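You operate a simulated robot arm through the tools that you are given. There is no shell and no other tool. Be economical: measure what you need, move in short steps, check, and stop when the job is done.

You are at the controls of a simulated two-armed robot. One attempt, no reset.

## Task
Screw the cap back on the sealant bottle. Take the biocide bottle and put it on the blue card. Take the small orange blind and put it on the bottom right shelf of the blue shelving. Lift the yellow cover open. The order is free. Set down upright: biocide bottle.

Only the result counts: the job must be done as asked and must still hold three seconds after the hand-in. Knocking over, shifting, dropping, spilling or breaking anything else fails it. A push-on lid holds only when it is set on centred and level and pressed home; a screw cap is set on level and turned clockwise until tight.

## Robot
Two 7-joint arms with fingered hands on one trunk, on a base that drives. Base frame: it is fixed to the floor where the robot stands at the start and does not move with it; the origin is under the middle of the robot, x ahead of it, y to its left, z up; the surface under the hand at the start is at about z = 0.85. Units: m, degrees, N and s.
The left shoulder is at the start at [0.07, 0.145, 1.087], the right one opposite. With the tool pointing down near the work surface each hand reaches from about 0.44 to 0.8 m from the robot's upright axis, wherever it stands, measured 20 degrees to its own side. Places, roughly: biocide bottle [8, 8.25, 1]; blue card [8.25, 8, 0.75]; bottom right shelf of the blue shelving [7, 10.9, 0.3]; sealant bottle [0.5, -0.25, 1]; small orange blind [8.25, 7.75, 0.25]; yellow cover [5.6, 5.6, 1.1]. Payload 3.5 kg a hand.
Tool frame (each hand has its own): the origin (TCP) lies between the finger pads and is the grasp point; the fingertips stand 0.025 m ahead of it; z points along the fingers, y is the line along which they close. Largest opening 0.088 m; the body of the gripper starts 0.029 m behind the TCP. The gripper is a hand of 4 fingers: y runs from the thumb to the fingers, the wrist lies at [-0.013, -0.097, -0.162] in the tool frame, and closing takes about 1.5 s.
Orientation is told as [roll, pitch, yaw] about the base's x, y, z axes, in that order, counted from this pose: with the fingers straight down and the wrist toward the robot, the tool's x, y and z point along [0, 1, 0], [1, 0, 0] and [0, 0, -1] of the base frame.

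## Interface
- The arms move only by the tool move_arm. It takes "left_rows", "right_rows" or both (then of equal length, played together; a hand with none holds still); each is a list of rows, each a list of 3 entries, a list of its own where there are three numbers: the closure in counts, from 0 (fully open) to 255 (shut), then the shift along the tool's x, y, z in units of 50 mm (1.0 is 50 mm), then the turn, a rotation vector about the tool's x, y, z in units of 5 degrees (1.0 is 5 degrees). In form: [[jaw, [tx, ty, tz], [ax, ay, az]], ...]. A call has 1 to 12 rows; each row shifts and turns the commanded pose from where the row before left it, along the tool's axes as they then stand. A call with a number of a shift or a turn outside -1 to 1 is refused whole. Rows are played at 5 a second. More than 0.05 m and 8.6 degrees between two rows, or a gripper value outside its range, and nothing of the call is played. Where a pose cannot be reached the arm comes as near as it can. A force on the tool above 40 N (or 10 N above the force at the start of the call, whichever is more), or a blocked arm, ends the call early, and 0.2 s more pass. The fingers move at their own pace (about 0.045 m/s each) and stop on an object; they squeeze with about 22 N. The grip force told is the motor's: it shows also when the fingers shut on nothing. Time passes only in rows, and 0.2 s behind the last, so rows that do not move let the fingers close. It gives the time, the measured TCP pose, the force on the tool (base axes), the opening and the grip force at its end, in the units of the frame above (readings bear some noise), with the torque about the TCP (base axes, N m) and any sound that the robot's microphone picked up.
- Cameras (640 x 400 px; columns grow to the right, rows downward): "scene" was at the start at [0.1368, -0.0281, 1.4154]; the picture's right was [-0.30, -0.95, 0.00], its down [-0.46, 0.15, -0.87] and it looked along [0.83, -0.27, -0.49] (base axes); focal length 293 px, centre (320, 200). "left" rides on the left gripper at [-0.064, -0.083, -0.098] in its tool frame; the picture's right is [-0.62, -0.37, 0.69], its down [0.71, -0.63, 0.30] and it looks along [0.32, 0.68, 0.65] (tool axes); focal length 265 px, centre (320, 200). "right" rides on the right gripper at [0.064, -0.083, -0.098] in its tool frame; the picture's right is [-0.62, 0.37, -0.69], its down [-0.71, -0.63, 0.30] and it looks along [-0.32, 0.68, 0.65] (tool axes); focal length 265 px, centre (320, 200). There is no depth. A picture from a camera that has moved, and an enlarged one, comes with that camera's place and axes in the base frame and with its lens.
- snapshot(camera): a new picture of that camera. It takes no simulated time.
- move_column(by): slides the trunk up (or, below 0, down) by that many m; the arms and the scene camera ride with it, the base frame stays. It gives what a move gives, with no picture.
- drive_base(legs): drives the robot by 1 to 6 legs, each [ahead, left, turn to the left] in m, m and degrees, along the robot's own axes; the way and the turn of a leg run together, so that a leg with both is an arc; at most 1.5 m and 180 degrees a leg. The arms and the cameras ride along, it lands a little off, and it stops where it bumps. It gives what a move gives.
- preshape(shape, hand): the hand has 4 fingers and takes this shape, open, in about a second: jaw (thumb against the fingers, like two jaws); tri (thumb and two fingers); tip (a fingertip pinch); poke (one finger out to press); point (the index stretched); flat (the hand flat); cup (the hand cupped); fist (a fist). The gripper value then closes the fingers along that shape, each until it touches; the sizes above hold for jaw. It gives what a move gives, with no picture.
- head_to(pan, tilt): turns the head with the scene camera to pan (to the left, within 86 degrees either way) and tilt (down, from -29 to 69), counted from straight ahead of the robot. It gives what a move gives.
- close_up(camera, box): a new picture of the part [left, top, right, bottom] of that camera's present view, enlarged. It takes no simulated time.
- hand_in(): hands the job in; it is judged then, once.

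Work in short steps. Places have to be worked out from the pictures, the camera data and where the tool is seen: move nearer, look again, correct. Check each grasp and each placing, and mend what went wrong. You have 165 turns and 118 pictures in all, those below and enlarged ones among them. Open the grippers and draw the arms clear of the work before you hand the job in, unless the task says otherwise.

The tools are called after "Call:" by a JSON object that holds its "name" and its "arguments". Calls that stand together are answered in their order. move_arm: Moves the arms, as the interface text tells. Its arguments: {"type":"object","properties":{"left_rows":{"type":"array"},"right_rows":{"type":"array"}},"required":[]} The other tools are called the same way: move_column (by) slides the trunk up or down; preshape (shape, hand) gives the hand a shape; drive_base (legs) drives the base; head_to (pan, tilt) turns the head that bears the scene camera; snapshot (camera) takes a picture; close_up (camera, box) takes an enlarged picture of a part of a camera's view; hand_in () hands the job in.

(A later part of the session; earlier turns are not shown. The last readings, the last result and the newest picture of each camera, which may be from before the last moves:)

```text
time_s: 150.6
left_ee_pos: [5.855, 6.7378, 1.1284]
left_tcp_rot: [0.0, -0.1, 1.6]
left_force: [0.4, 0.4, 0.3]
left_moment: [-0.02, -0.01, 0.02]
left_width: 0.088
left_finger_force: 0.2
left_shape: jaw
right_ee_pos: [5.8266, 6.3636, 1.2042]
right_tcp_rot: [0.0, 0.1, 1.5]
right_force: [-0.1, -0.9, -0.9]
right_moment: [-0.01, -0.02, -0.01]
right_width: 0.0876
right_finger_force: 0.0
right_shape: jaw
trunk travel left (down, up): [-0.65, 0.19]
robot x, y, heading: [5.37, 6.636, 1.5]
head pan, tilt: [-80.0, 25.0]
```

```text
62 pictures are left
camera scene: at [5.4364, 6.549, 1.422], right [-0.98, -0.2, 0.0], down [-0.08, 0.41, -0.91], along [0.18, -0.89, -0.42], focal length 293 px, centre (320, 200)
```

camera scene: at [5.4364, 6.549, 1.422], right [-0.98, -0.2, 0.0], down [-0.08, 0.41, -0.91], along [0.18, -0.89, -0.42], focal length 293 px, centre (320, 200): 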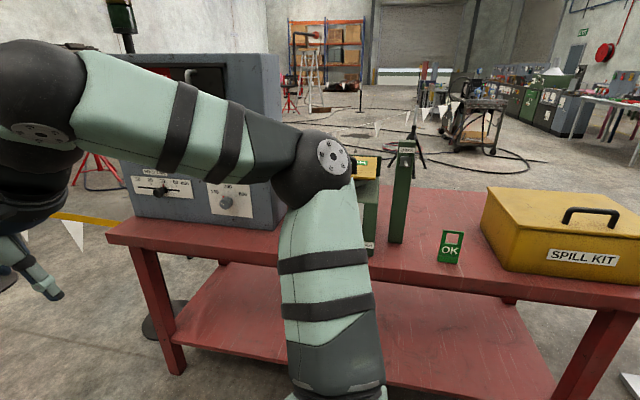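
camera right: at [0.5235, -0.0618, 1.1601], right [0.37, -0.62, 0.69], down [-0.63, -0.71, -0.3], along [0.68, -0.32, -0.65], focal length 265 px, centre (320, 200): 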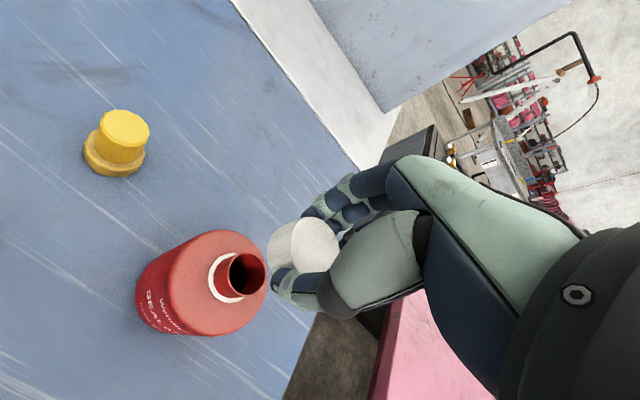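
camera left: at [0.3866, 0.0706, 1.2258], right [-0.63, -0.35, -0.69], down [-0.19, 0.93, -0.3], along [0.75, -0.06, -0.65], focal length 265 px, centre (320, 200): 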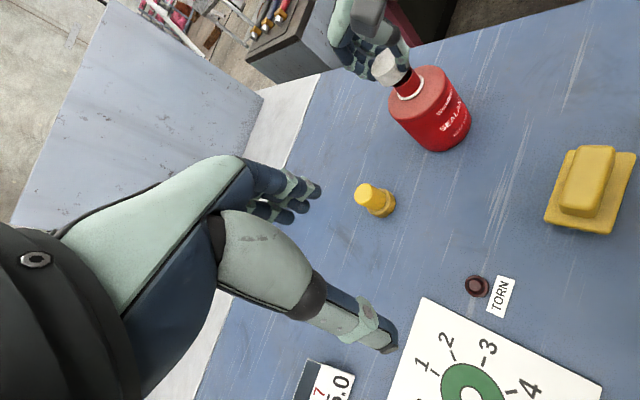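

The arm hides the cover. Turn to face south and look.

Call:
{"name": "drive_base", "arguments": {"legs": [[0, 0, -91]]}}

Call:
{"name": "head_to", "arguments": {"pan": 0, "tilt": 30}}

Call:
{"name": "snapshot", "arguments": {"camera": "scene"}}

```text
time_s: 154.8
left_ee_pos: [5.4603, 6.1494, 1.1285]
left_tcp_rot: [0.0, 0.0, -89.3]
left_force: [-0.2, 0.0, -0.4]
left_moment: [0.0, 0.03, 0.0]
left_width: 0.0876
left_finger_force: 0.1
left_shape: jaw
right_ee_pos: [5.0855, 6.1845, 1.2044]
right_tcp_rot: [0.0, 0.0, -89.2]
right_force: [0.2, -0.6, -0.1]
right_moment: [0.02, 0.01, 0.03]
right_width: 0.0876
right_finger_force: 0.1
right_shape: jaw
trunk travel left (down, up): [-0.65, 0.19]
robot x, y, heading: [5.3699, 6.6359, -89.1]
head pan, tilt: [-80.0, 25.0]
```

```text
time_s: 156.3
left_ee_pos: [5.4594, 6.1492, 1.1288]
left_tcp_rot: [-0.1, -0.1, -89.3]
left_force: [-0.1, -0.6, 0.3]
left_moment: [-0.03, 0.03, 0.0]
left_width: 0.0875
left_finger_force: 0.1
left_shape: jaw
right_ee_pos: [5.0855, 6.1833, 1.2042]
right_tcp_rot: [0.1, 0.1, -89.2]
right_force: [0.0, 0.7, 0.7]
right_moment: [0.0, 0.01, 0.02]
right_width: 0.0879
right_finger_force: 0.0
right_shape: jaw
trunk travel left (down, up): [-0.65, 0.19]
robot x, y, heading: [5.365, 6.6361, -89.4]
head pan, tilt: [0.0, 30.0]
```

```text
61 pictures are left
camera scene: at [5.3693, 6.4975, 1.414], right [-1.0, -0.01, 0.0], down [-0.01, 0.5, -0.87], along [0.01, -0.87, -0.5], focal length 293 px, centre (320, 200)
```

scene: 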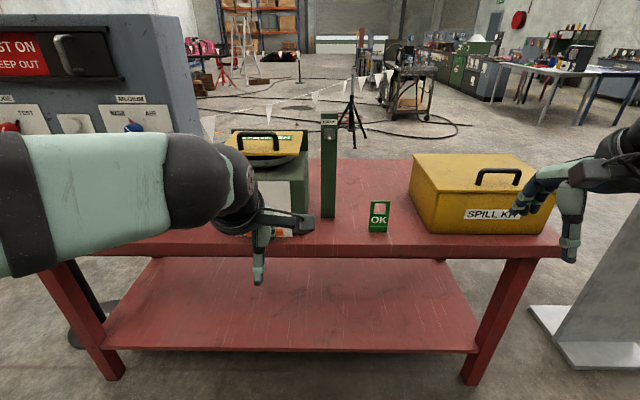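

The cover's handle faces us (north edge). Zoom.

Call:
{"name": "close_up", "arguments": {"camera": "scene", "box": [200, 100, 360, 240]}}

```text
2.86 times, centred on (280, 170) of scene
camera zoom: at [5.3693, 6.4975, 1.414], right [-1.0, -0.01, 0.0], down [-0.01, 0.5, -0.87], along [0.01, -0.87, -0.5], focal length 837 px, centre (434, 286)
```

zoom: 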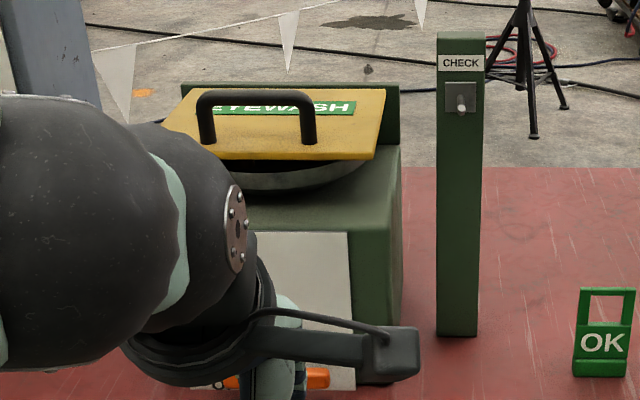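

The eyewash cover is hinged on its south edge; handle bar ≈[5.55, 5.71, 1.17] along x. Plan: raise the trunk, drive up to the table, grip the bar with the left hand from above and follow the arc. Raise and drive first.

Call:
{"name": "move_column", "arguments": {"by": 0.17}}

Call:
{"name": "drive_base", "arguments": {"legs": [[0.3, 0.085, 0]]}}

Call:
{"name": "head_to", "arguments": {"pan": 5, "tilt": 45}}

Call:
{"name": "snapshot", "arguments": {"camera": "scene"}}

Call:
{"name": "snapshot", "arguments": {"camera": "left"}}

```text
time_s: 158.3
left_ee_pos: [5.459, 6.149, 1.2985]
left_tcp_rot: [0.0, -0.1, -89.2]
left_force: [-0.1, 0.4, -1.1]
left_moment: [-0.02, -0.02, 0.0]
left_width: 0.0875
left_finger_force: 0.1
left_shape: jaw
right_ee_pos: [5.0863, 6.1843, 1.3741]
right_tcp_rot: [0.0, 0.0, -89.3]
right_force: [-0.1, -0.3, -0.9]
right_moment: [0.01, 0.01, 0.04]
right_width: 0.0875
right_finger_force: 0.1
right_shape: jaw
trunk travel left (down, up): [-0.82, 0.02]
robot x, y, heading: [5.3666, 6.6408, -89.3]
head pan, tilt: [0.0, 30.0]
```

```text
time_s: 160.3
left_ee_pos: [5.5487, 5.857, 1.2987]
left_tcp_rot: [0.0, -0.2, -89.2]
left_force: [-0.7, 0.2, -0.5]
left_moment: [0.01, 0.01, -0.02]
left_width: 0.0876
left_finger_force: 0.0
left_shape: jaw
right_ee_pos: [5.1751, 5.8908, 1.3748]
right_tcp_rot: [0.0, -0.1, -89.2]
right_force: [0.5, 0.1, -0.6]
right_moment: [0.02, 0.0, 0.01]
right_width: 0.0874
right_finger_force: 0.1
right_shape: jaw
trunk travel left (down, up): [-0.82, 0.02]
robot x, y, heading: [5.4563, 6.3408, -89.3]
head pan, tilt: [0.0, 30.0]
```

```text
time_s: 161.1
left_ee_pos: [5.5493, 5.8547, 1.2978]
left_tcp_rot: [0.1, -0.2, -89.1]
left_force: [-0.1, -0.4, -0.1]
left_moment: [0.05, -0.01, 0.0]
left_width: 0.0874
left_finger_force: 0.0
left_shape: jaw
right_ee_pos: [5.1767, 5.8888, 1.375]
right_tcp_rot: [0.0, 0.0, -89.2]
right_force: [0.3, 0.2, 0.7]
right_moment: [0.0, -0.02, 0.0]
right_width: 0.0881
right_finger_force: 0.1
right_shape: jaw
trunk travel left (down, up): [-0.82, 0.02]
robot x, y, heading: [5.4576, 6.3492, -89.1]
head pan, tilt: [5.0, 45.0]
```

```text
59 pictures are left
camera scene: at [5.4659, 6.2115, 1.5614], right [-0.99, -0.1, 0.0], down [-0.07, 0.7, -0.71], along [0.07, -0.7, -0.71], focal length 293 px, centre (320, 200)
```

scene: 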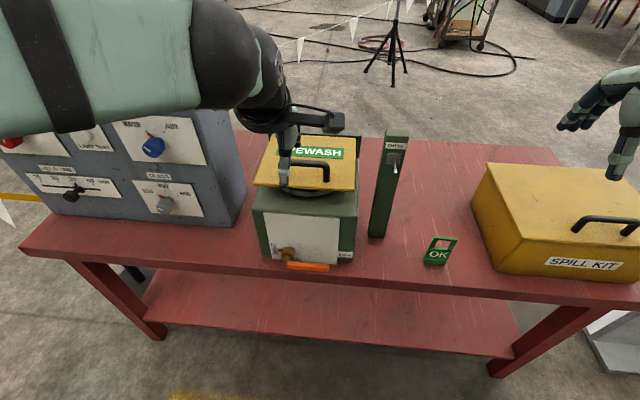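

```text
58 pictures are left
camera left: at [5.4849, 5.9361, 1.3955], right [-0.63, 0.36, -0.69], down [0.71, 0.64, -0.31], along [0.33, -0.68, -0.65], focal length 265 px, centre (320, 200)
```

left: 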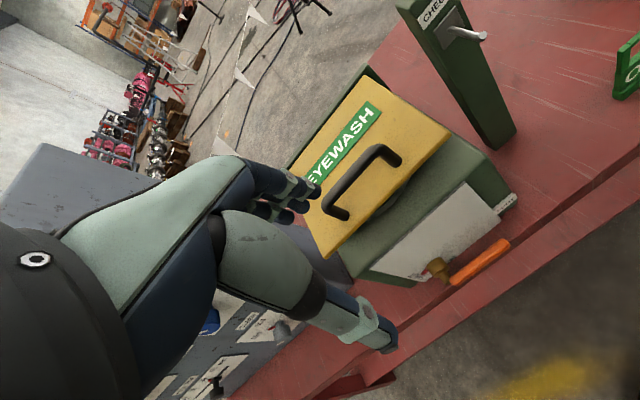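

Triangulated bar centre ≈[5.541, 5.696, 1.152]. Drive forward 0.155 m so the hand is just above it.

Call:
{"name": "drive_base", "arguments": {"legs": [[0.155, 0, 0]]}}

Call:
{"name": "snapshot", "arguments": {"camera": "left"}}

Call:
{"name": "snapshot", "arguments": {"camera": "scene"}}

```text
time_s: 162.5
left_ee_pos: [5.55, 5.7042, 1.3]
left_tcp_rot: [0.0, -0.3, -89.3]
left_force: [0.1, 0.1, -0.2]
left_moment: [0.02, 0.02, 0.01]
left_width: 0.0876
left_finger_force: 0.1
left_shape: jaw
right_ee_pos: [5.1775, 5.7391, 1.3745]
right_tcp_rot: [0.0, -0.2, -89.3]
right_force: [-0.5, 0.5, -0.2]
right_moment: [0.0, -0.02, -0.01]
right_width: 0.0878
right_finger_force: 0.1
right_shape: jaw
trunk travel left (down, up): [-0.82, 0.02]
robot x, y, heading: [5.4605, 6.1898, -89.3]
head pan, tilt: [5.0, 45.0]
```

```text
57 pictures are left
camera left: at [5.4862, 5.7861, 1.3968], right [-0.62, 0.36, -0.69], down [0.71, 0.64, -0.31], along [0.33, -0.68, -0.65], focal length 265 px, centre (320, 200)
```

left: 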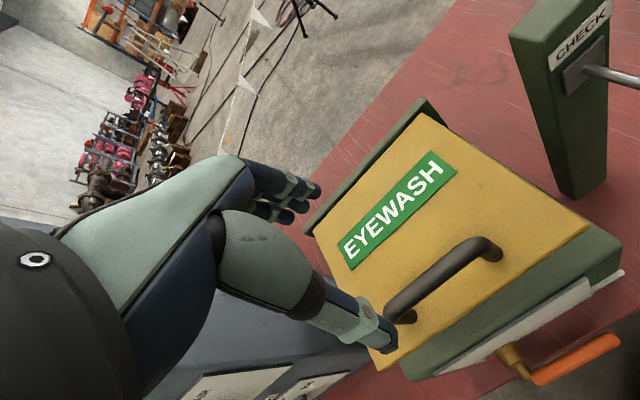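

```text
56 pictures are left
camera scene: at [5.4676, 6.0621, 1.5618], right [-1.0, -0.1, 0.0], down [-0.07, 0.7, -0.71], along [0.07, -0.71, -0.71], focal length 293 px, centre (320, 200)
```

scene: 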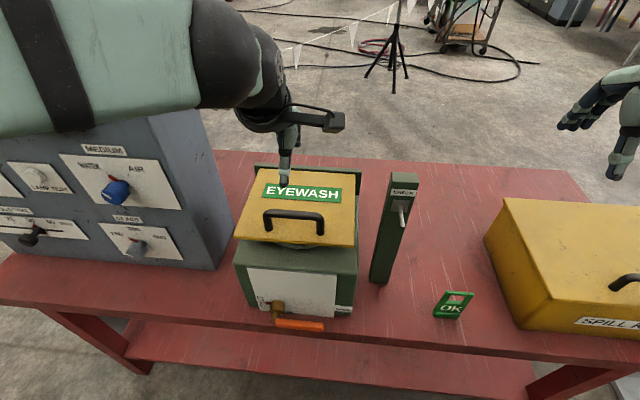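

The bar is at about [5.546, 5.703, 1.155], directly below the left TCP. Lower to z≈1.158 and look.

Call:
{"name": "move_arm", "arguments": {"left_rows": [[0, [0, 0, 0.7], [0, 0, 0]], [0, [0, 0, 0.7], [0, 0, 0]], [0, [0, 0, 0.7], [0, 0, 0]], [0, [0, 0, 0.6], [0, 0, 0]], [0, [0, 0, 0], [0, 0, 0]]]}}

Call:
{"name": "snapshot", "arguments": {"camera": "left"}}

```text
time_s: 163.7
left_ee_pos: [5.5492, 5.7025, 1.163]
left_tcp_rot: [0.0, -0.1, -89.2]
left_force: [-0.7, -0.4, 0.7]
left_moment: [0.02, -0.02, 0.0]
left_width: 0.0878
left_finger_force: 0.1
left_shape: jaw
right_ee_pos: [5.1773, 5.7349, 1.3754]
right_tcp_rot: [0.0, 0.0, -89.3]
right_force: [-0.7, -0.7, -1.0]
right_moment: [0.02, 0.0, 0.03]
right_width: 0.0877
right_finger_force: 0.0
right_shape: jaw
trunk travel left (down, up): [-0.82, 0.02]
robot x, y, heading: [5.4582, 6.1904, -89.3]
head pan, tilt: [5.0, 45.0]
```

```text
55 pictures are left
camera left: at [5.4853, 5.7845, 1.2607], right [-0.62, 0.36, -0.69], down [0.71, 0.64, -0.31], along [0.33, -0.68, -0.65], focal length 265 px, centre (320, 200)
```

left: 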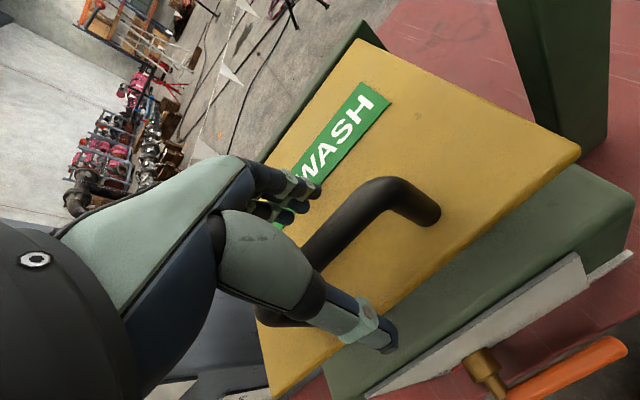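

The bar is between thumb and fingers. Close on it.

Call:
{"name": "move_arm", "arguments": {"left_rows": [[255, [0, 0, 0.05], [0, 0, 0]], [255, [0, 0, 0], [0, 0, 0]], [255, [0, 0, 0], [0, 0, 0]], [255, [0, 0, 0], [0, 0, 0]], [255, [0, 0, 0], [0, 0, 0]], [255, [0, 0, 0], [0, 0, 0]], [255, [0, 0, 0], [0, 0, 0]], [255, [0, 0, 0], [0, 0, 0]]]}}

Call:
{"name": "snapshot", "arguments": {"camera": "left"}}

```text
time_s: 165.5
left_ee_pos: [5.5498, 5.7024, 1.1615]
left_tcp_rot: [0.0, -0.1, -89.2]
left_force: [-1.1, 5.2, -0.2]
left_moment: [-0.03, -0.03, 0.03]
left_width: 0.0003
left_finger_force: 21.7
left_shape: jaw
right_ee_pos: [5.1766, 5.7367, 1.3748]
right_tcp_rot: [0.0, -0.2, -89.3]
right_force: [0.2, 1.1, 0.8]
right_moment: [-0.02, 0.06, -0.01]
right_width: 0.0878
right_finger_force: 0.0
right_shape: jaw
trunk travel left (down, up): [-0.82, 0.02]
robot x, y, heading: [5.4582, 6.1913, -88.8]
head pan, tilt: [5.0, 45.0]
```

```text
54 pictures are left
camera left: at [5.4855, 5.7852, 1.2587], right [-0.62, 0.36, -0.69], down [0.71, 0.64, -0.31], along [0.33, -0.68, -0.65], focal length 265 px, centre (320, 200)
```

left: 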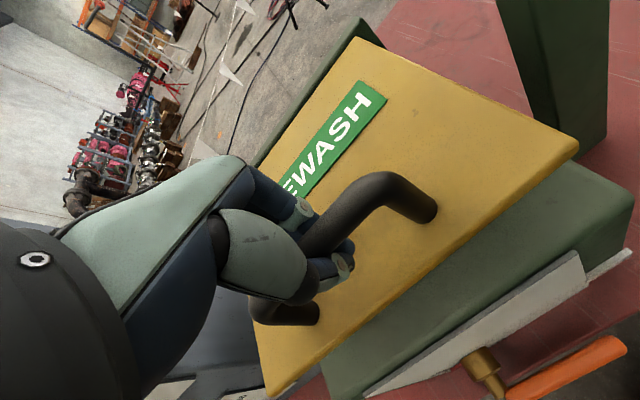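

The fingers have hooked shut around/under the bar. Lift along the hinge arc, first ~20°.

Call:
{"name": "move_arm", "arguments": {"left_rows": [[255, [0, 0.12, -0.36], [0, 0, 0]], [255, [0, 0.12, -0.36], [0, 0, 0]], [255, [0, 0.18, -0.33], [0, 0, 0]], [255, [0, 0.18, -0.33], [0, 0, 0]], [255, [0, 0, 0], [0, 0, 0]]]}}

Call:
{"name": "snapshot", "arguments": {"camera": "scene"}}

```text
time_s: 166.7
left_ee_pos: [5.5506, 5.6703, 1.2299]
left_tcp_rot: [0.0, -0.1, -89.4]
left_force: [-0.7, -0.2, -1.3]
left_moment: [0.03, -0.05, 0.06]
left_width: 0.0001
left_finger_force: 22.1
left_shape: jaw
right_ee_pos: [5.1775, 5.7346, 1.3742]
right_tcp_rot: [0.0, 0.0, -89.3]
right_force: [-0.4, -0.2, 0.3]
right_moment: [0.01, 0.01, 0.0]
right_width: 0.0874
right_finger_force: 0.1
right_shape: jaw
trunk travel left (down, up): [-0.82, 0.02]
robot x, y, heading: [5.4599, 6.1872, -89.3]
head pan, tilt: [5.0, 45.0]
```

```text
53 pictures are left
camera scene: at [5.4673, 6.0577, 1.5614], right [-1.0, -0.1, 0.0], down [-0.07, 0.7, -0.71], along [0.07, -0.7, -0.71], focal length 293 px, centre (320, 200)
```

scene: 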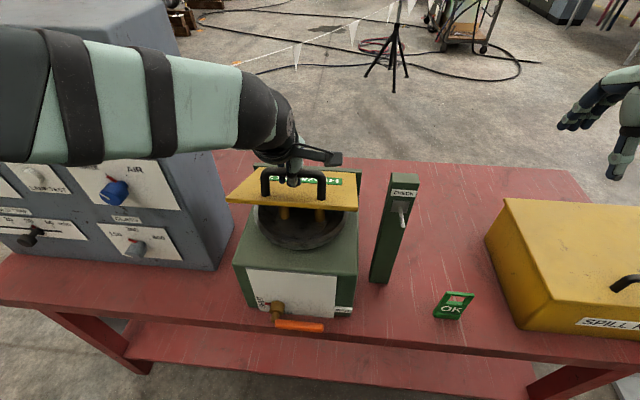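

The cover is lifting smoothly with only ~1 N. Continue along the arc to ~70°.

Call:
{"name": "move_arm", "arguments": {"left_rows": [[255, [0, 0.23, -0.29], [0, 0, 0]], [255, [0, 0.23, -0.29], [0, 0, 0]], [255, [0, 0.28, -0.25], [0, 0, 0]], [255, [0, 0.28, -0.25], [0, 0, 0]], [255, [0, 0.32, -0.2], [0, 0, 0]], [255, [0, 0.32, -0.2], [0, 0, 0]], [255, [0, 0.35, -0.14], [0, 0, 0]], [255, [0, 0.35, -0.14], [0, 0, 0]], [255, [0, 0, 0], [0, 0, 0]]]}}

Call:
{"name": "snapshot", "arguments": {"camera": "scene"}}

```text
time_s: 168.7
left_ee_pos: [5.552, 5.5471, 1.3091]
left_tcp_rot: [0.1, 0.9, -89.4]
left_force: [-1.3, -4.1, -34.2]
left_moment: [0.02, -0.08, 0.03]
left_width: 0.0009
left_finger_force: 22.2
left_shape: jaw
right_ee_pos: [5.1765, 5.7281, 1.3712]
right_tcp_rot: [-0.1, 0.2, -89.3]
right_force: [0.6, 0.1, 0.1]
right_moment: [0.0, 0.0, 0.04]
right_width: 0.0877
right_finger_force: 0.0
right_shape: jaw
trunk travel left (down, up): [-0.82, 0.02]
robot x, y, heading: [5.458, 6.1906, -88.9]
head pan, tilt: [5.0, 45.0]
```

```text
52 pictures are left
camera scene: at [5.4681, 6.0492, 1.5604], right [-1.0, -0.1, 0.0], down [-0.07, 0.71, -0.7], along [0.07, -0.7, -0.71], focal length 293 px, centre (320, 200)
```

scene: 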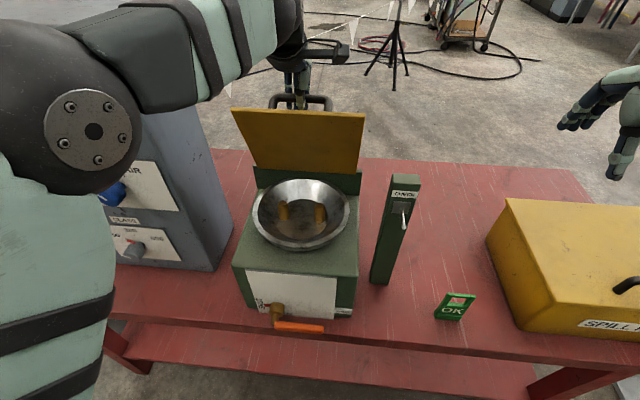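

The cover is ~70° up, but the pull says my arc is too high. Ease down while moving further south.

Call:
{"name": "move_arm", "arguments": {"left_rows": [[255, [0, 0.05, 0.25], [0, 0, 0]], [255, [0, 0.3, 0.0], [0, 0, 0]], [255, [0, 0.3, 0.05], [0, 0, 0]], [255, [0, 0.3, 0.05], [0, 0, 0]], [255, [0, 0, 0], [0, 0, 0]]]}}

Call:
{"name": "snapshot", "arguments": {"camera": "scene"}}

```text
time_s: 169.9
left_ee_pos: [5.5519, 5.5051, 1.302]
left_tcp_rot: [0.0, -0.2, -89.4]
left_force: [-0.8, 0.3, 1.3]
left_moment: [0.01, 0.0, 0.02]
left_width: 0.0002
left_finger_force: 22.2
left_shape: jaw
right_ee_pos: [5.1772, 5.736, 1.3747]
right_tcp_rot: [-0.1, 0.0, -89.3]
right_force: [0.0, -0.2, 0.5]
right_moment: [-0.01, -0.03, 0.01]
right_width: 0.0877
right_finger_force: 0.0
right_shape: jaw
trunk travel left (down, up): [-0.82, 0.02]
robot x, y, heading: [5.4577, 6.1901, -89.2]
head pan, tilt: [5.0, 45.0]
```

```text
51 pictures are left
camera scene: at [5.4672, 6.0583, 1.5614], right [-1.0, -0.1, 0.0], down [-0.07, 0.7, -0.71], along [0.07, -0.7, -0.71], focal length 293 px, centre (320, 200)
```

scene: 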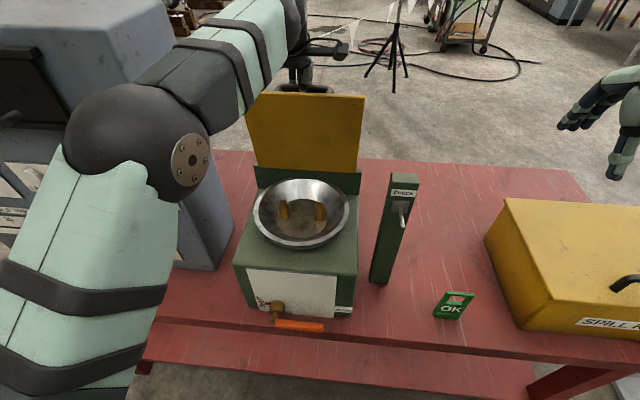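

Now nearly upright with no load. Go on a bit past vertical until the stop is felt.

Call:
{"name": "move_arm", "arguments": {"left_rows": [[255, [0, 0.3, 0.05], [0, 0, 0]], [255, [0, 0.3, 0.08], [0, 0, 0]], [255, [0, 0.3, 0.1], [0, 0, 0]], [255, [0, 0, 0], [0, 0, 0]]]}}

Call:
{"name": "snapshot", "arguments": {"camera": "scene"}}

```text
time_s: 170.9
left_ee_pos: [5.5515, 5.4789, 1.2852]
left_tcp_rot: [0.1, -0.1, -89.3]
left_force: [-0.2, 0.9, -0.2]
left_moment: [0.0, -0.02, 0.01]
left_width: 0.0
left_finger_force: 21.9
left_shape: jaw
left hand out of reach, approached as far as the arm can: row 2, 3
right_ee_pos: [5.1781, 5.7356, 1.3747]
right_tcp_rot: [0.0, 0.0, -89.2]
right_force: [0.4, -0.1, 0.2]
right_moment: [0.03, -0.02, -0.02]
right_width: 0.0878
right_finger_force: 0.1
right_shape: jaw
trunk travel left (down, up): [-0.82, 0.02]
robot x, y, heading: [5.4597, 6.1884, -89.1]
head pan, tilt: [5.0, 45.0]
```

```text
50 pictures are left
camera scene: at [5.4675, 6.0583, 1.5614], right [-1.0, -0.1, 0.0], down [-0.07, 0.7, -0.71], along [0.07, -0.7, -0.71], focal length 293 px, centre (320, 200)
```

scene: 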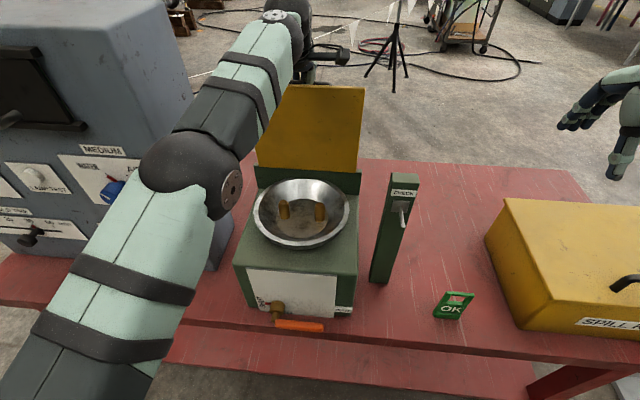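

It is about vertical. The arm is at its reach limit, so I let the base creep forward 4 cm to carry the cover past vertical.

Call:
{"name": "drive_base", "arguments": {"legs": [[0.04, 0, 0]]}}

Call:
{"name": "snapshot", "arguments": {"camera": "scene"}}

```text
time_s: 171.8
left_ee_pos: [5.5522, 5.4415, 1.287]
left_tcp_rot: [0.1, -0.2, -89.2]
left_force: [0.2, 2.9, -3.3]
left_moment: [-0.05, 0.01, 0.05]
left_width: 0.0002
left_finger_force: 21.9
left_shape: jaw
right_ee_pos: [5.1776, 5.699, 1.3762]
right_tcp_rot: [0.0, -0.3, -89.3]
right_force: [-0.4, -0.5, 1.0]
right_moment: [-0.02, 0.0, 0.02]
right_width: 0.0874
right_finger_force: 0.0
right_shape: jaw
trunk travel left (down, up): [-0.82, 0.02]
robot x, y, heading: [5.4602, 6.1473, -89.4]
head pan, tilt: [5.0, 45.0]
```

```text
49 pictures are left
camera scene: at [5.4683, 6.0223, 1.5617], right [-1.0, -0.1, 0.0], down [-0.07, 0.7, -0.71], along [0.07, -0.71, -0.71], focal length 293 px, centre (320, 200)
```

scene: 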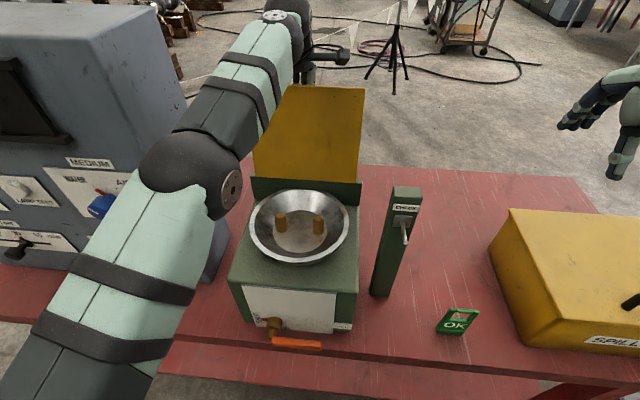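

The cover is just past vertical against a light resistance. I open the fingers only partly (so the thumb doesn't push the cover back) and watch whether it stays.

Call:
{"name": "move_arm", "arguments": {"left_rows": [[200, [0, 0, 0], [0, 0, 0]], [170, [0, 0, 0], [0, 0, 0]], [150, [0, 0, 0], [0, 0, 0]], [150, [0, 0, 0], [0, 0, 0]]]}}

Call:
{"name": "snapshot", "arguments": {"camera": "left"}}

Call:
{"name": "snapshot", "arguments": {"camera": "scene"}}

```text
time_s: 172.8
left_ee_pos: [5.5501, 5.4396, 1.2859]
left_tcp_rot: [0.0, -0.1, -89.4]
left_force: [0.0, -0.4, -0.2]
left_moment: [-0.02, -0.02, -0.01]
left_width: 0.0357
left_finger_force: 0.1
left_shape: jaw
right_ee_pos: [5.1774, 5.6967, 1.3768]
right_tcp_rot: [0.0, -0.1, -89.3]
right_force: [-0.7, -0.7, 0.7]
right_moment: [0.01, 0.01, 0.02]
right_width: 0.0877
right_finger_force: 0.1
right_shape: jaw
trunk travel left (down, up): [-0.82, 0.02]
robot x, y, heading: [5.4581, 6.1514, -89.3]
head pan, tilt: [5.0, 45.0]
```

```text
48 pictures are left
camera left: at [5.4868, 5.5216, 1.383], right [-0.62, 0.36, -0.69], down [0.71, 0.64, -0.31], along [0.33, -0.68, -0.65], focal length 265 px, centre (320, 200)
```

left: 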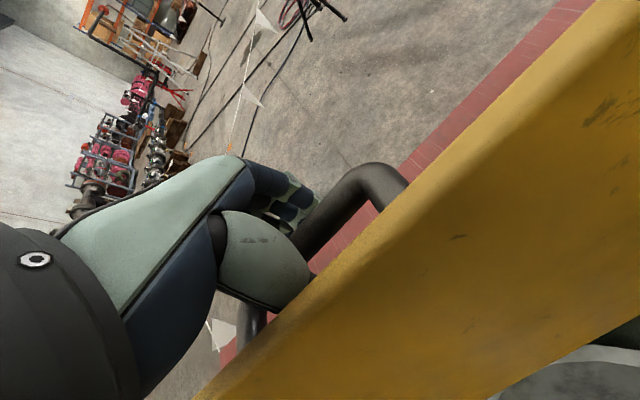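

```text
47 pictures are left
camera scene: at [5.4681, 6.0193, 1.5615], right [-1.0, -0.1, 0.0], down [-0.07, 0.7, -0.71], along [0.07, -0.7, -0.71], focal length 293 px, centre (320, 200)
```

scene: 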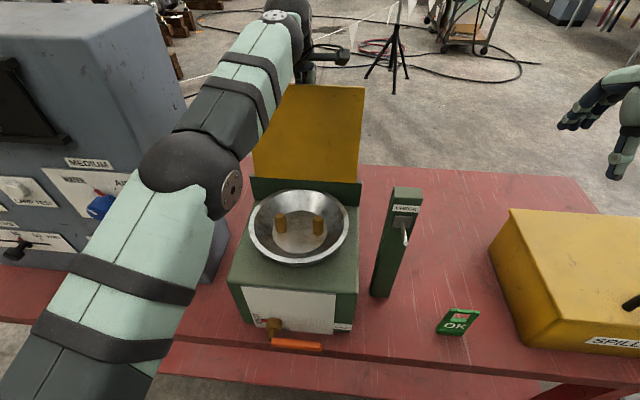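

The cover stays with no load on the hand. Lift the hand gently out, opening further as it rises.

Call:
{"name": "move_arm", "arguments": {"left_rows": [[150, [0, 0, -0.2], [0, 0, 0]], [140, [0, 0, -0.25], [0, 0, 0]], [140, [0, 0, -0.3], [0, 0, 0]], [140, [0, 0, 0], [0, 0, 0]]]}}

Call:
{"name": "snapshot", "arguments": {"camera": "left"}}

```text
time_s: 173.8
left_ee_pos: [5.5509, 5.4488, 1.317]
left_tcp_rot: [0.0, 0.0, -89.4]
left_force: [0.3, 0.3, 0.6]
left_moment: [-0.01, 0.02, -0.02]
left_width: 0.0392
left_finger_force: 0.0
left_shape: jaw
left hand out of reach, approached as far as the arm can: row 2, 3
right_ee_pos: [5.1779, 5.6946, 1.3737]
right_tcp_rot: [0.0, 0.0, -89.3]
right_force: [0.2, 0.6, 0.1]
right_moment: [0.0, -0.03, 0.03]
right_width: 0.0878
right_finger_force: 0.1
right_shape: jaw
trunk travel left (down, up): [-0.82, 0.02]
robot x, y, heading: [5.4621, 6.149, -89.2]
head pan, tilt: [5.0, 45.0]
```

```text
46 pictures are left
camera left: at [5.4873, 5.5302, 1.4153], right [-0.62, 0.36, -0.69], down [0.71, 0.64, -0.3], along [0.33, -0.68, -0.65], focal length 265 px, centre (320, 200)
```

left: 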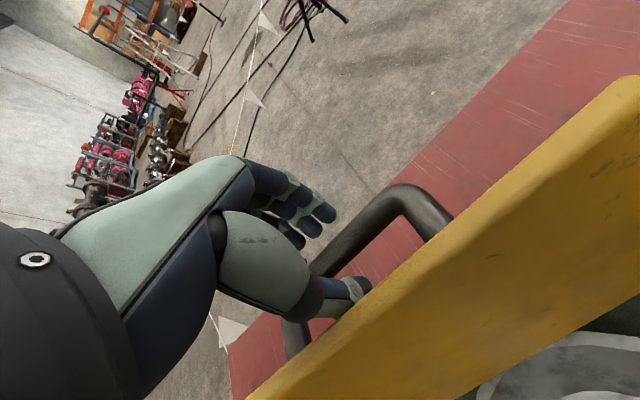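

The arm is at its limit and drifts north as it rises; use the trunk's last 2 cm to clear the bar.

Call:
{"name": "move_column", "arguments": {"by": 0.019}}

Call:
{"name": "snapshot", "arguments": {"camera": "left"}}

```text
time_s: 174.4
left_ee_pos: [5.5528, 5.4488, 1.3374]
left_tcp_rot: [0.0, 0.0, -89.3]
left_force: [0.4, -0.6, -0.6]
left_moment: [0.01, 0.01, 0.02]
left_width: 0.0394
left_finger_force: 0.1
left_shape: jaw
right_ee_pos: [5.1777, 5.6948, 1.3933]
right_tcp_rot: [0.0, 0.1, -89.2]
right_force: [-0.2, -0.6, -0.5]
right_moment: [0.01, 0.0, 0.03]
right_width: 0.0877
right_finger_force: 0.1
right_shape: jaw
trunk travel left (down, up): [-0.839, 0.001]
robot x, y, heading: [5.4581, 6.1501, -89.3]
head pan, tilt: [5.0, 45.0]
```

```text
45 pictures are left
camera left: at [5.4872, 5.531, 1.4348], right [-0.62, 0.36, -0.69], down [0.71, 0.64, -0.3], along [0.33, -0.68, -0.65], focal length 265 px, centre (320, 200)
```

left: 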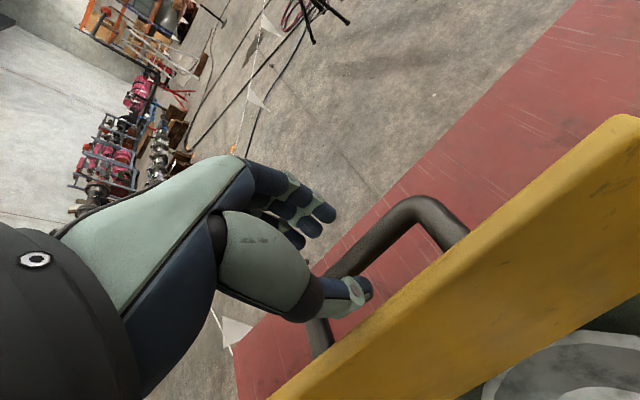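

Fingertips are above the bar now. Narrow the fingers to keep the thumb off the cover and rise.

Call:
{"name": "move_arm", "arguments": {"left_rows": [[215, [0, 0, 0], [0, 0, 0]], [215, [0, 0, 0], [0, 0, 0]], [215, [0, -0.1, -0.3], [0, 0, 0]], [215, [0, -0.1, -0.3], [0, 0, 0]], [215, [0, -0.1, -0.3], [0, 0, 0]], [215, [0, 0, 0], [0, 0, 0]]]}}

Call:
{"name": "snapshot", "arguments": {"camera": "left"}}

```text
time_s: 175.8
left_ee_pos: [5.5504, 5.469, 1.3796]
left_tcp_rot: [0.0, 0.0, -89.4]
left_force: [0.7, 0.6, 0.4]
left_moment: [0.01, -0.02, 0.04]
left_width: 0.0141
left_finger_force: 0.1
left_shape: jaw
left hand out of reach, approached as far as the arm can: row 5
right_ee_pos: [5.1767, 5.6949, 1.3936]
right_tcp_rot: [0.0, 0.0, -89.3]
right_force: [-0.1, -0.3, -0.1]
right_moment: [-0.01, 0.01, 0.01]
right_width: 0.0878
right_finger_force: 0.1
right_shape: jaw
trunk travel left (down, up): [-0.839, 0.001]
robot x, y, heading: [5.4613, 6.15, -89.3]
head pan, tilt: [5.0, 45.0]
```

```text
44 pictures are left
camera left: at [5.4864, 5.551, 1.4775], right [-0.62, 0.36, -0.69], down [0.71, 0.64, -0.3], along [0.33, -0.68, -0.65], focal length 265 px, centre (320, 200)
```

left: 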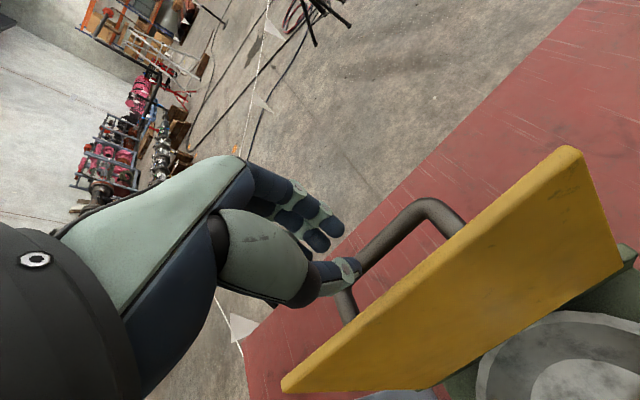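

Fingertips are above the cover's edge. Rise a bit more and withdraw north.

Call:
{"name": "move_arm", "arguments": {"left_rows": [[215, [0, -0.3, -0.4], [0, 0, 0]], [215, [0, -0.4, -0.4], [0, 0, 0]], [215, [0, -0.8, -0.1], [0, 0, 0]], [215, [0, -0.9, 0], [0, 0, 0]], [215, [0, -0.9, 0], [0, 0, 0]], [100, [0, -0.6, 0], [0, 0, 0]], [0, [0, 0, 0], [0, 0, 0]]]}}

Call:
{"name": "drive_base", "arguments": {"legs": [[-0.45, 0, 0]]}}

Call:
{"name": "head_to", "arguments": {"pan": 0, "tilt": 35}}

Call:
{"name": "snapshot", "arguments": {"camera": "scene"}}

```text
time_s: 177.4
left_ee_pos: [5.5474, 5.6637, 1.4255]
left_tcp_rot: [0.2, -0.1, -89.3]
left_force: [0.3, -0.5, -0.1]
left_moment: [-0.03, -0.01, 0.04]
left_width: 0.0646
left_finger_force: 0.0
left_shape: jaw
right_ee_pos: [5.1778, 5.6952, 1.3933]
right_tcp_rot: [0.0, 0.0, -89.3]
right_force: [1.2, -0.1, -0.4]
right_moment: [0.01, 0.0, 0.01]
right_width: 0.0877
right_finger_force: 0.0
right_shape: jaw
trunk travel left (down, up): [-0.839, 0.001]
robot x, y, heading: [5.4588, 6.1482, -89.3]
head pan, tilt: [5.0, 45.0]
```

```text
time_s: 180.2
left_ee_pos: [5.5461, 6.1158, 1.4249]
left_tcp_rot: [-0.1, 0.2, -88.8]
left_force: [0.8, -0.9, 0.2]
left_moment: [0.02, -0.03, 0.01]
left_width: 0.0878
left_finger_force: 0.0
left_shape: jaw
right_ee_pos: [5.1749, 6.1443, 1.3927]
right_tcp_rot: [0.0, 0.1, -88.6]
right_force: [0.3, -0.2, -0.4]
right_moment: [0.01, -0.03, -0.01]
right_width: 0.0879
right_finger_force: 0.0
right_shape: jaw
trunk travel left (down, up): [-0.839, 0.001]
robot x, y, heading: [5.4525, 6.6079, -88.8]
head pan, tilt: [5.0, 45.0]
```

```text
time_s: 180.9
left_ee_pos: [5.5459, 6.1175, 1.4259]
left_tcp_rot: [0.0, -0.1, -88.8]
left_force: [-1.1, -0.4, 0.0]
left_moment: [0.01, 0.01, -0.01]
left_width: 0.0877
left_finger_force: 0.1
left_shape: jaw
right_ee_pos: [5.1737, 6.1462, 1.3936]
right_tcp_rot: [0.1, 0.0, -88.6]
right_force: [-0.1, 1.4, -0.5]
right_moment: [-0.01, -0.01, 0.0]
right_width: 0.0874
right_finger_force: 0.0
right_shape: jaw
trunk travel left (down, up): [-0.839, 0.001]
robot x, y, heading: [5.4505, 6.6057, -88.7]
head pan, tilt: [0.0, 35.0]
```

```text
43 pictures are left
camera scene: at [5.4548, 6.4646, 1.5951], right [-1.0, -0.02, 0.0], down [-0.01, 0.57, -0.82], along [0.02, -0.82, -0.57], focal length 293 px, centre (320, 200)
```

scene: 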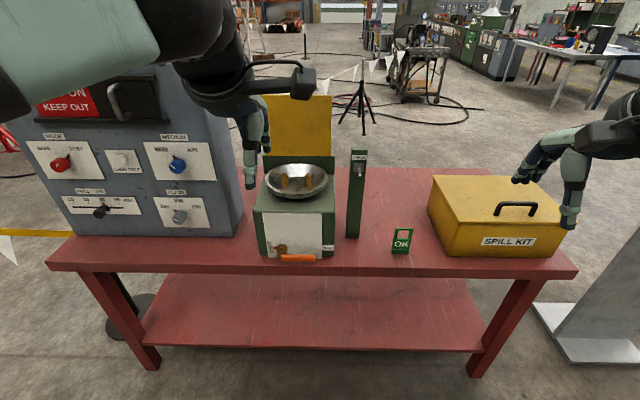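

The cover stands open. Now lower the trunk to normal height, turn toward the yellow table at ~[8, 8] and look.

Call:
{"name": "drive_base", "arguments": {"legs": [[0, 0, 118]]}}

Call:
{"name": "move_column", "arguments": {"by": -0.19}}

Call:
{"name": "head_to", "arguments": {"pan": 0, "tilt": 15}}

Call:
{"name": "snapshot", "arguments": {"camera": "scene"}}

```text
time_s: 186.2
left_ee_pos: [5.8348, 6.9153, 1.4255]
left_tcp_rot: [0.0, 0.0, 29.4]
left_force: [-0.4, -0.8, -0.3]
left_moment: [0.01, 0.04, 0.02]
left_width: 0.0876
left_finger_force: 0.1
left_shape: jaw
right_ee_pos: [5.9863, 6.5749, 1.3938]
right_tcp_rot: [0.0, 0.0, 29.4]
right_force: [0.2, -0.5, -0.2]
right_moment: [0.03, 0.01, 0.0]
right_width: 0.0876
right_finger_force: 0.1
right_shape: jaw
trunk travel left (down, up): [-0.839, 0.001]
robot x, y, heading: [5.4518, 6.6033, 29.3]
head pan, tilt: [0.0, 35.0]
```

```text
time_s: 188.3
left_ee_pos: [5.8348, 6.9155, 1.2355]
left_tcp_rot: [0.0, 0.0, 29.4]
left_force: [0.1, 0.8, 0.6]
left_moment: [-0.02, -0.01, -0.04]
left_width: 0.0878
left_finger_force: 0.0
left_shape: jaw
right_ee_pos: [5.986, 6.5747, 1.2038]
right_tcp_rot: [0.0, 0.0, 29.4]
right_force: [0.5, 0.0, -0.1]
right_moment: [-0.03, 0.01, -0.02]
right_width: 0.0877
right_finger_force: 0.1
right_shape: jaw
trunk travel left (down, up): [-0.649, 0.191]
robot x, y, heading: [5.4512, 6.6036, 29.5]
head pan, tilt: [0.0, 35.0]
```

```text
time_s: 189.1
left_ee_pos: [5.8352, 6.9154, 1.2358]
left_tcp_rot: [0.0, -0.1, 29.5]
left_force: [-0.4, 0.7, 0.6]
left_moment: [0.03, 0.01, 0.01]
left_width: 0.0876
left_finger_force: 0.0
left_shape: jaw
right_ee_pos: [5.9871, 6.574, 1.2021]
right_tcp_rot: [0.0, -0.1, 29.4]
right_force: [-1.1, -0.7, -0.2]
right_moment: [0.02, 0.0, 0.0]
right_width: 0.0874
right_finger_force: 0.0
right_shape: jaw
trunk travel left (down, up): [-0.649, 0.191]
robot x, y, heading: [5.4499, 6.6026, 29.5]
head pan, tilt: [0.0, 15.0]
```

```text
42 pictures are left
camera scene: at [5.5772, 6.6734, 1.4371], right [0.49, -0.87, 0.0], down [-0.23, -0.13, -0.97], along [0.84, 0.47, -0.26], focal length 293 px, centre (320, 200)
```

scene: 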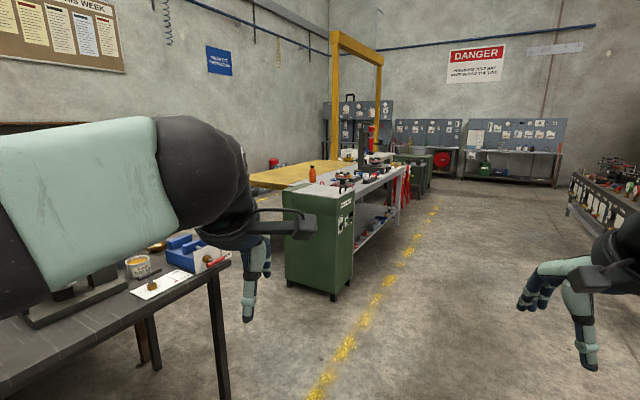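

The orange bottle stands on the grey bench (front edge y≈7.5, x 7.4–9.1). Drive east along the aisle to x≈7.9, then face north.

Call:
{"name": "drive_base", "arguments": {"legs": [[0, 0, -29.5], [1.3, 0, 0], [1.2, 0, 0], [0, 0, 90]]}}

Call:
{"name": "head_to", "arguments": {"pan": 0, "tilt": 38}}

Call:
{"name": "snapshot", "arguments": {"camera": "scene"}}

```text
time_s: 206.7
left_ee_pos: [7.8827, 7.0588, 1.2353]
left_tcp_rot: [0.1, 0.0, 88.7]
left_force: [0.5, 0.2, -0.8]
left_moment: [0.02, -0.02, -0.01]
left_width: 0.0879
left_finger_force: 0.0
left_shape: jaw
right_ee_pos: [8.2525, 7.0149, 1.2038]
right_tcp_rot: [0.0, 0.0, 88.8]
right_force: [0.8, 0.3, -0.1]
right_moment: [-0.02, -0.01, 0.01]
right_width: 0.0877
right_finger_force: 0.0
right_shape: jaw
trunk travel left (down, up): [-0.649, 0.191]
robot x, y, heading: [7.9582, 6.5694, 88.6]
head pan, tilt: [0.0, 15.0]
```

```text
time_s: 207.5
left_ee_pos: [7.8823, 7.0592, 1.2362]
left_tcp_rot: [0.0, 0.0, 88.7]
left_force: [0.5, -0.3, 0.3]
left_moment: [0.02, 0.04, -0.02]
left_width: 0.0876
left_finger_force: 0.1
left_shape: jaw
right_ee_pos: [8.2523, 7.0142, 1.2042]
right_tcp_rot: [0.0, 0.0, 88.6]
right_force: [0.4, -0.7, 0.2]
right_moment: [0.02, -0.03, 0.02]
right_width: 0.0875
right_finger_force: 0.1
right_shape: jaw
trunk travel left (down, up): [-0.649, 0.191]
robot x, y, heading: [7.9549, 6.5695, 88.7]
head pan, tilt: [0.0, 38.0]
```

```text
41 pictures are left
camera scene: at [7.958, 6.706, 1.4007], right [1.0, -0.02, 0.0], down [-0.01, -0.61, -0.79], along [0.02, 0.79, -0.62], focal length 293 px, centre (320, 200)
```

scene: 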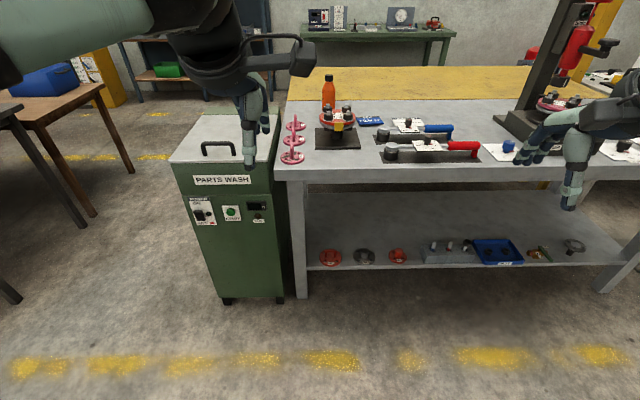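

Zoom on the bench top and on the lower shelf.

Call:
{"name": "close_up", "arguments": {"camera": "scene", "box": [270, 60, 530, 190]}}

Call:
{"name": "close_up", "arguments": {"camera": "scene", "box": [300, 220, 620, 290]}}

```text
2.46 times, centred on (400, 125) of scene
camera zoom: at [7.958, 6.706, 1.4007], right [1.0, -0.02, 0.0], down [-0.01, -0.61, -0.79], along [0.02, 0.79, -0.62], focal length 721 px, centre (123, 385)
```

zoom: 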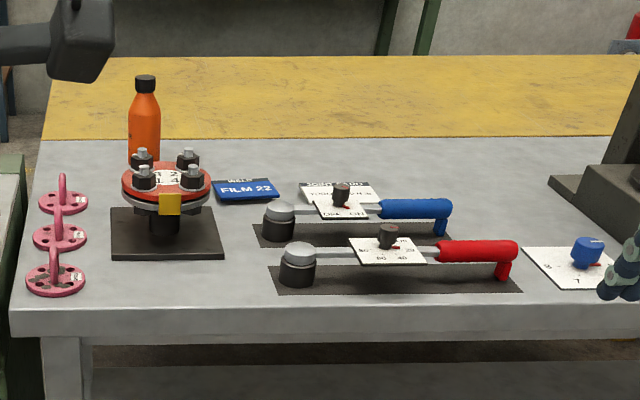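

```text
2.00 times, centred on (460, 255) of scene
camera zoom: at [7.958, 6.706, 1.4007], right [1.0, -0.02, 0.0], down [-0.01, -0.61, -0.79], along [0.02, 0.79, -0.62], focal length 586 px, centre (40, 90)
```

zoom: 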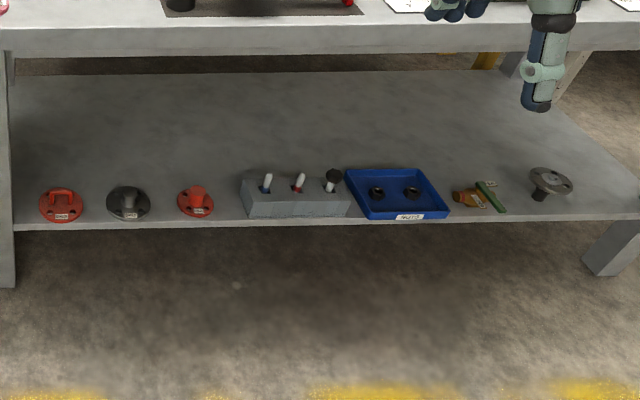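

Bottle ≈[8.035, 8.105] (top z≈1.02), blue card ≈[8.22, 7.99] flat on the bench (z≈0.85), small orange blind ≈[8.37, 7.69] on the low shelf. Drive close to the bench and remeasure.

Call:
{"name": "drive_base", "arguments": {"legs": [[0.58, 0, 1.3]]}}

Call:
{"name": "head_to", "arguments": {"pan": -10, "tilt": 42}}

Call:
{"name": "snapshot", "arguments": {"camera": "scene"}}

Call:
{"name": "snapshot", "arguments": {"camera": "right"}}

```text
time_s: 210.8
left_ee_pos: [7.8795, 7.6386, 1.2358]
left_tcp_rot: [-0.1, -0.1, 89.8]
left_force: [-0.1, 0.4, 0.4]
left_moment: [-0.02, 0.01, 0.04]
left_width: 0.0877
left_finger_force: 0.0
left_shape: jaw
right_ee_pos: [8.2506, 7.6022, 1.2028]
right_tcp_rot: [0.1, -0.1, 89.9]
right_force: [0.5, -0.3, -1.1]
right_moment: [0.01, -0.02, 0.01]
right_width: 0.0878
right_finger_force: 0.1
right_shape: jaw
trunk travel left (down, up): [-0.649, 0.191]
robot x, y, heading: [7.9614, 7.1538, 90.1]
head pan, tilt: [0.0, 38.0]
```

```text
time_s: 211.6
left_ee_pos: [7.8794, 7.6395, 1.235]
left_tcp_rot: [0.0, -0.1, 89.9]
left_force: [0.1, -0.4, -0.2]
left_moment: [0.02, -0.03, -0.04]
left_width: 0.0878
left_finger_force: 0.0
left_shape: jaw
right_ee_pos: [8.25, 7.6024, 1.203]
right_tcp_rot: [0.1, 0.1, 89.9]
right_force: [-0.7, -0.6, 0.8]
right_moment: [0.01, -0.01, 0.0]
right_width: 0.0878
right_finger_force: 0.0
right_shape: jaw
trunk travel left (down, up): [-0.649, 0.191]
robot x, y, heading: [7.9656, 7.1486, 90.1]
head pan, tilt: [-10.0, 42.0]
```

```text
38 pictures are left
camera scene: at [7.9769, 7.2843, 1.3947], right [0.98, -0.18, 0.0], down [-0.12, -0.66, -0.74], along [0.13, 0.73, -0.67], focal length 293 px, centre (320, 200)
```

scene: 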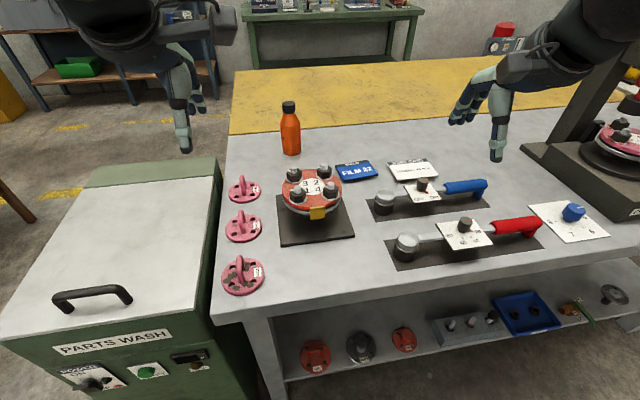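

```text
37 pictures are left
camera right: at [8.1851, 7.5199, 1.3026], right [0.62, 0.37, 0.69], down [0.71, -0.63, -0.3], along [0.33, 0.68, -0.65], focal length 265 px, centre (320, 200)
```

right: 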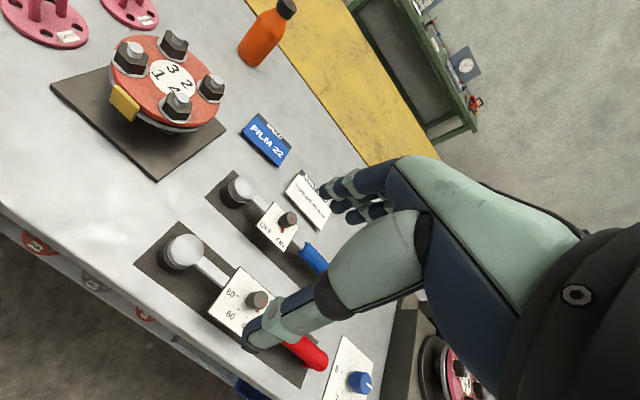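

Measurements: bottle axis [8.033, 8.148], top z 1.012, card centre [8.213, 7.988]; the bottle is too deep from this side, so I'll do it later from the bench's west end. First the blind: back off, shift right, lower the trunk.

Call:
{"name": "drive_base", "arguments": {"legs": [[-0.4, 0, 0], [0, -0.22, 0]]}}

Call:
{"name": "move_column", "arguments": {"by": -0.6}}

Call:
{"name": "head_to", "arguments": {"pan": -10, "tilt": 32}}

Call:
{"name": "snapshot", "arguments": {"camera": "scene"}}

Call:
{"name": "snapshot", "arguments": {"camera": "right"}}

```text
time_s: 215.4
left_ee_pos: [8.095, 7.2343, 1.2354]
left_tcp_rot: [0.0, 0.0, 90.0]
left_force: [-0.3, -0.1, 0.5]
left_moment: [-0.02, 0.0, -0.02]
left_width: 0.0874
left_finger_force: 0.0
left_shape: jaw
right_ee_pos: [8.4656, 7.1973, 1.2051]
right_tcp_rot: [-0.1, -0.1, 90.0]
right_force: [0.5, -0.2, 0.1]
right_moment: [0.0, 0.01, 0.01]
right_width: 0.0877
right_finger_force: 0.1
right_shape: jaw
trunk travel left (down, up): [-0.649, 0.191]
robot x, y, heading: [8.1813, 6.7469, 89.9]
head pan, tilt: [-10.0, 42.0]
```

```text
refused: -0.6 is not a number from -0.4 to 0.4
```

```text
time_s: 216.1
left_ee_pos: [8.0978, 7.2338, 1.2357]
left_tcp_rot: [0.0, 0.1, 90.0]
left_force: [-0.6, 0.9, -0.4]
left_moment: [0.03, -0.01, 0.0]
left_width: 0.0876
left_finger_force: 0.1
left_shape: jaw
right_ee_pos: [8.4667, 7.1976, 1.2048]
right_tcp_rot: [-0.1, -0.3, 90.1]
right_force: [0.1, -0.7, -0.8]
right_moment: [-0.03, -0.02, 0.02]
right_width: 0.0875
right_finger_force: 0.1
right_shape: jaw
trunk travel left (down, up): [-0.649, 0.191]
robot x, y, heading: [8.184, 6.7469, 90.0]
head pan, tilt: [-10.0, 32.0]
```

```text
36 pictures are left
camera scene: at [8.1972, 6.8845, 1.4098], right [0.98, -0.17, 0.0], down [-0.09, -0.52, -0.85], along [0.15, 0.83, -0.53], focal length 293 px, centre (320, 200)
```

scene: 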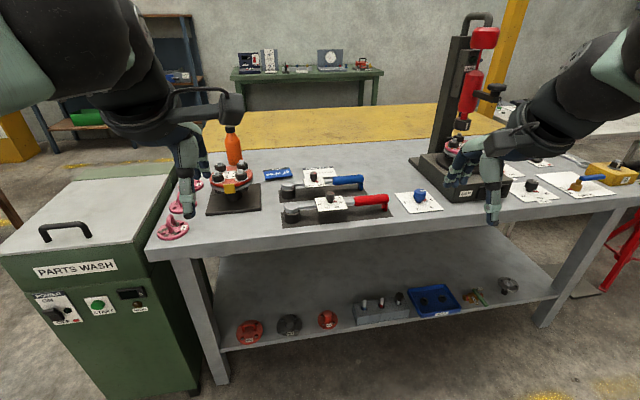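

```text
35 pictures are left
camera right: at [8.4035, 7.1148, 1.3026], right [0.62, 0.37, 0.69], down [0.71, -0.63, -0.31], along [0.32, 0.68, -0.65], focal length 265 px, centre (320, 200)
```

right: 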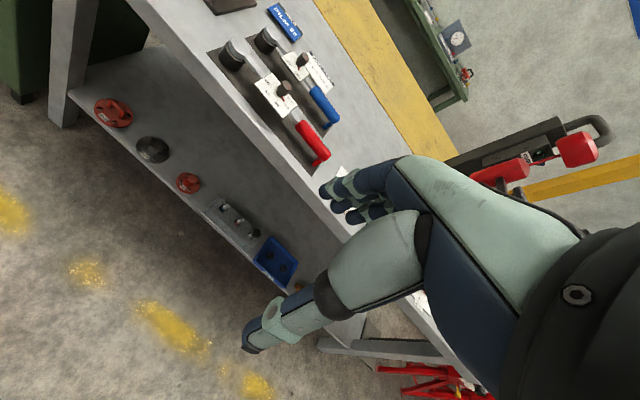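

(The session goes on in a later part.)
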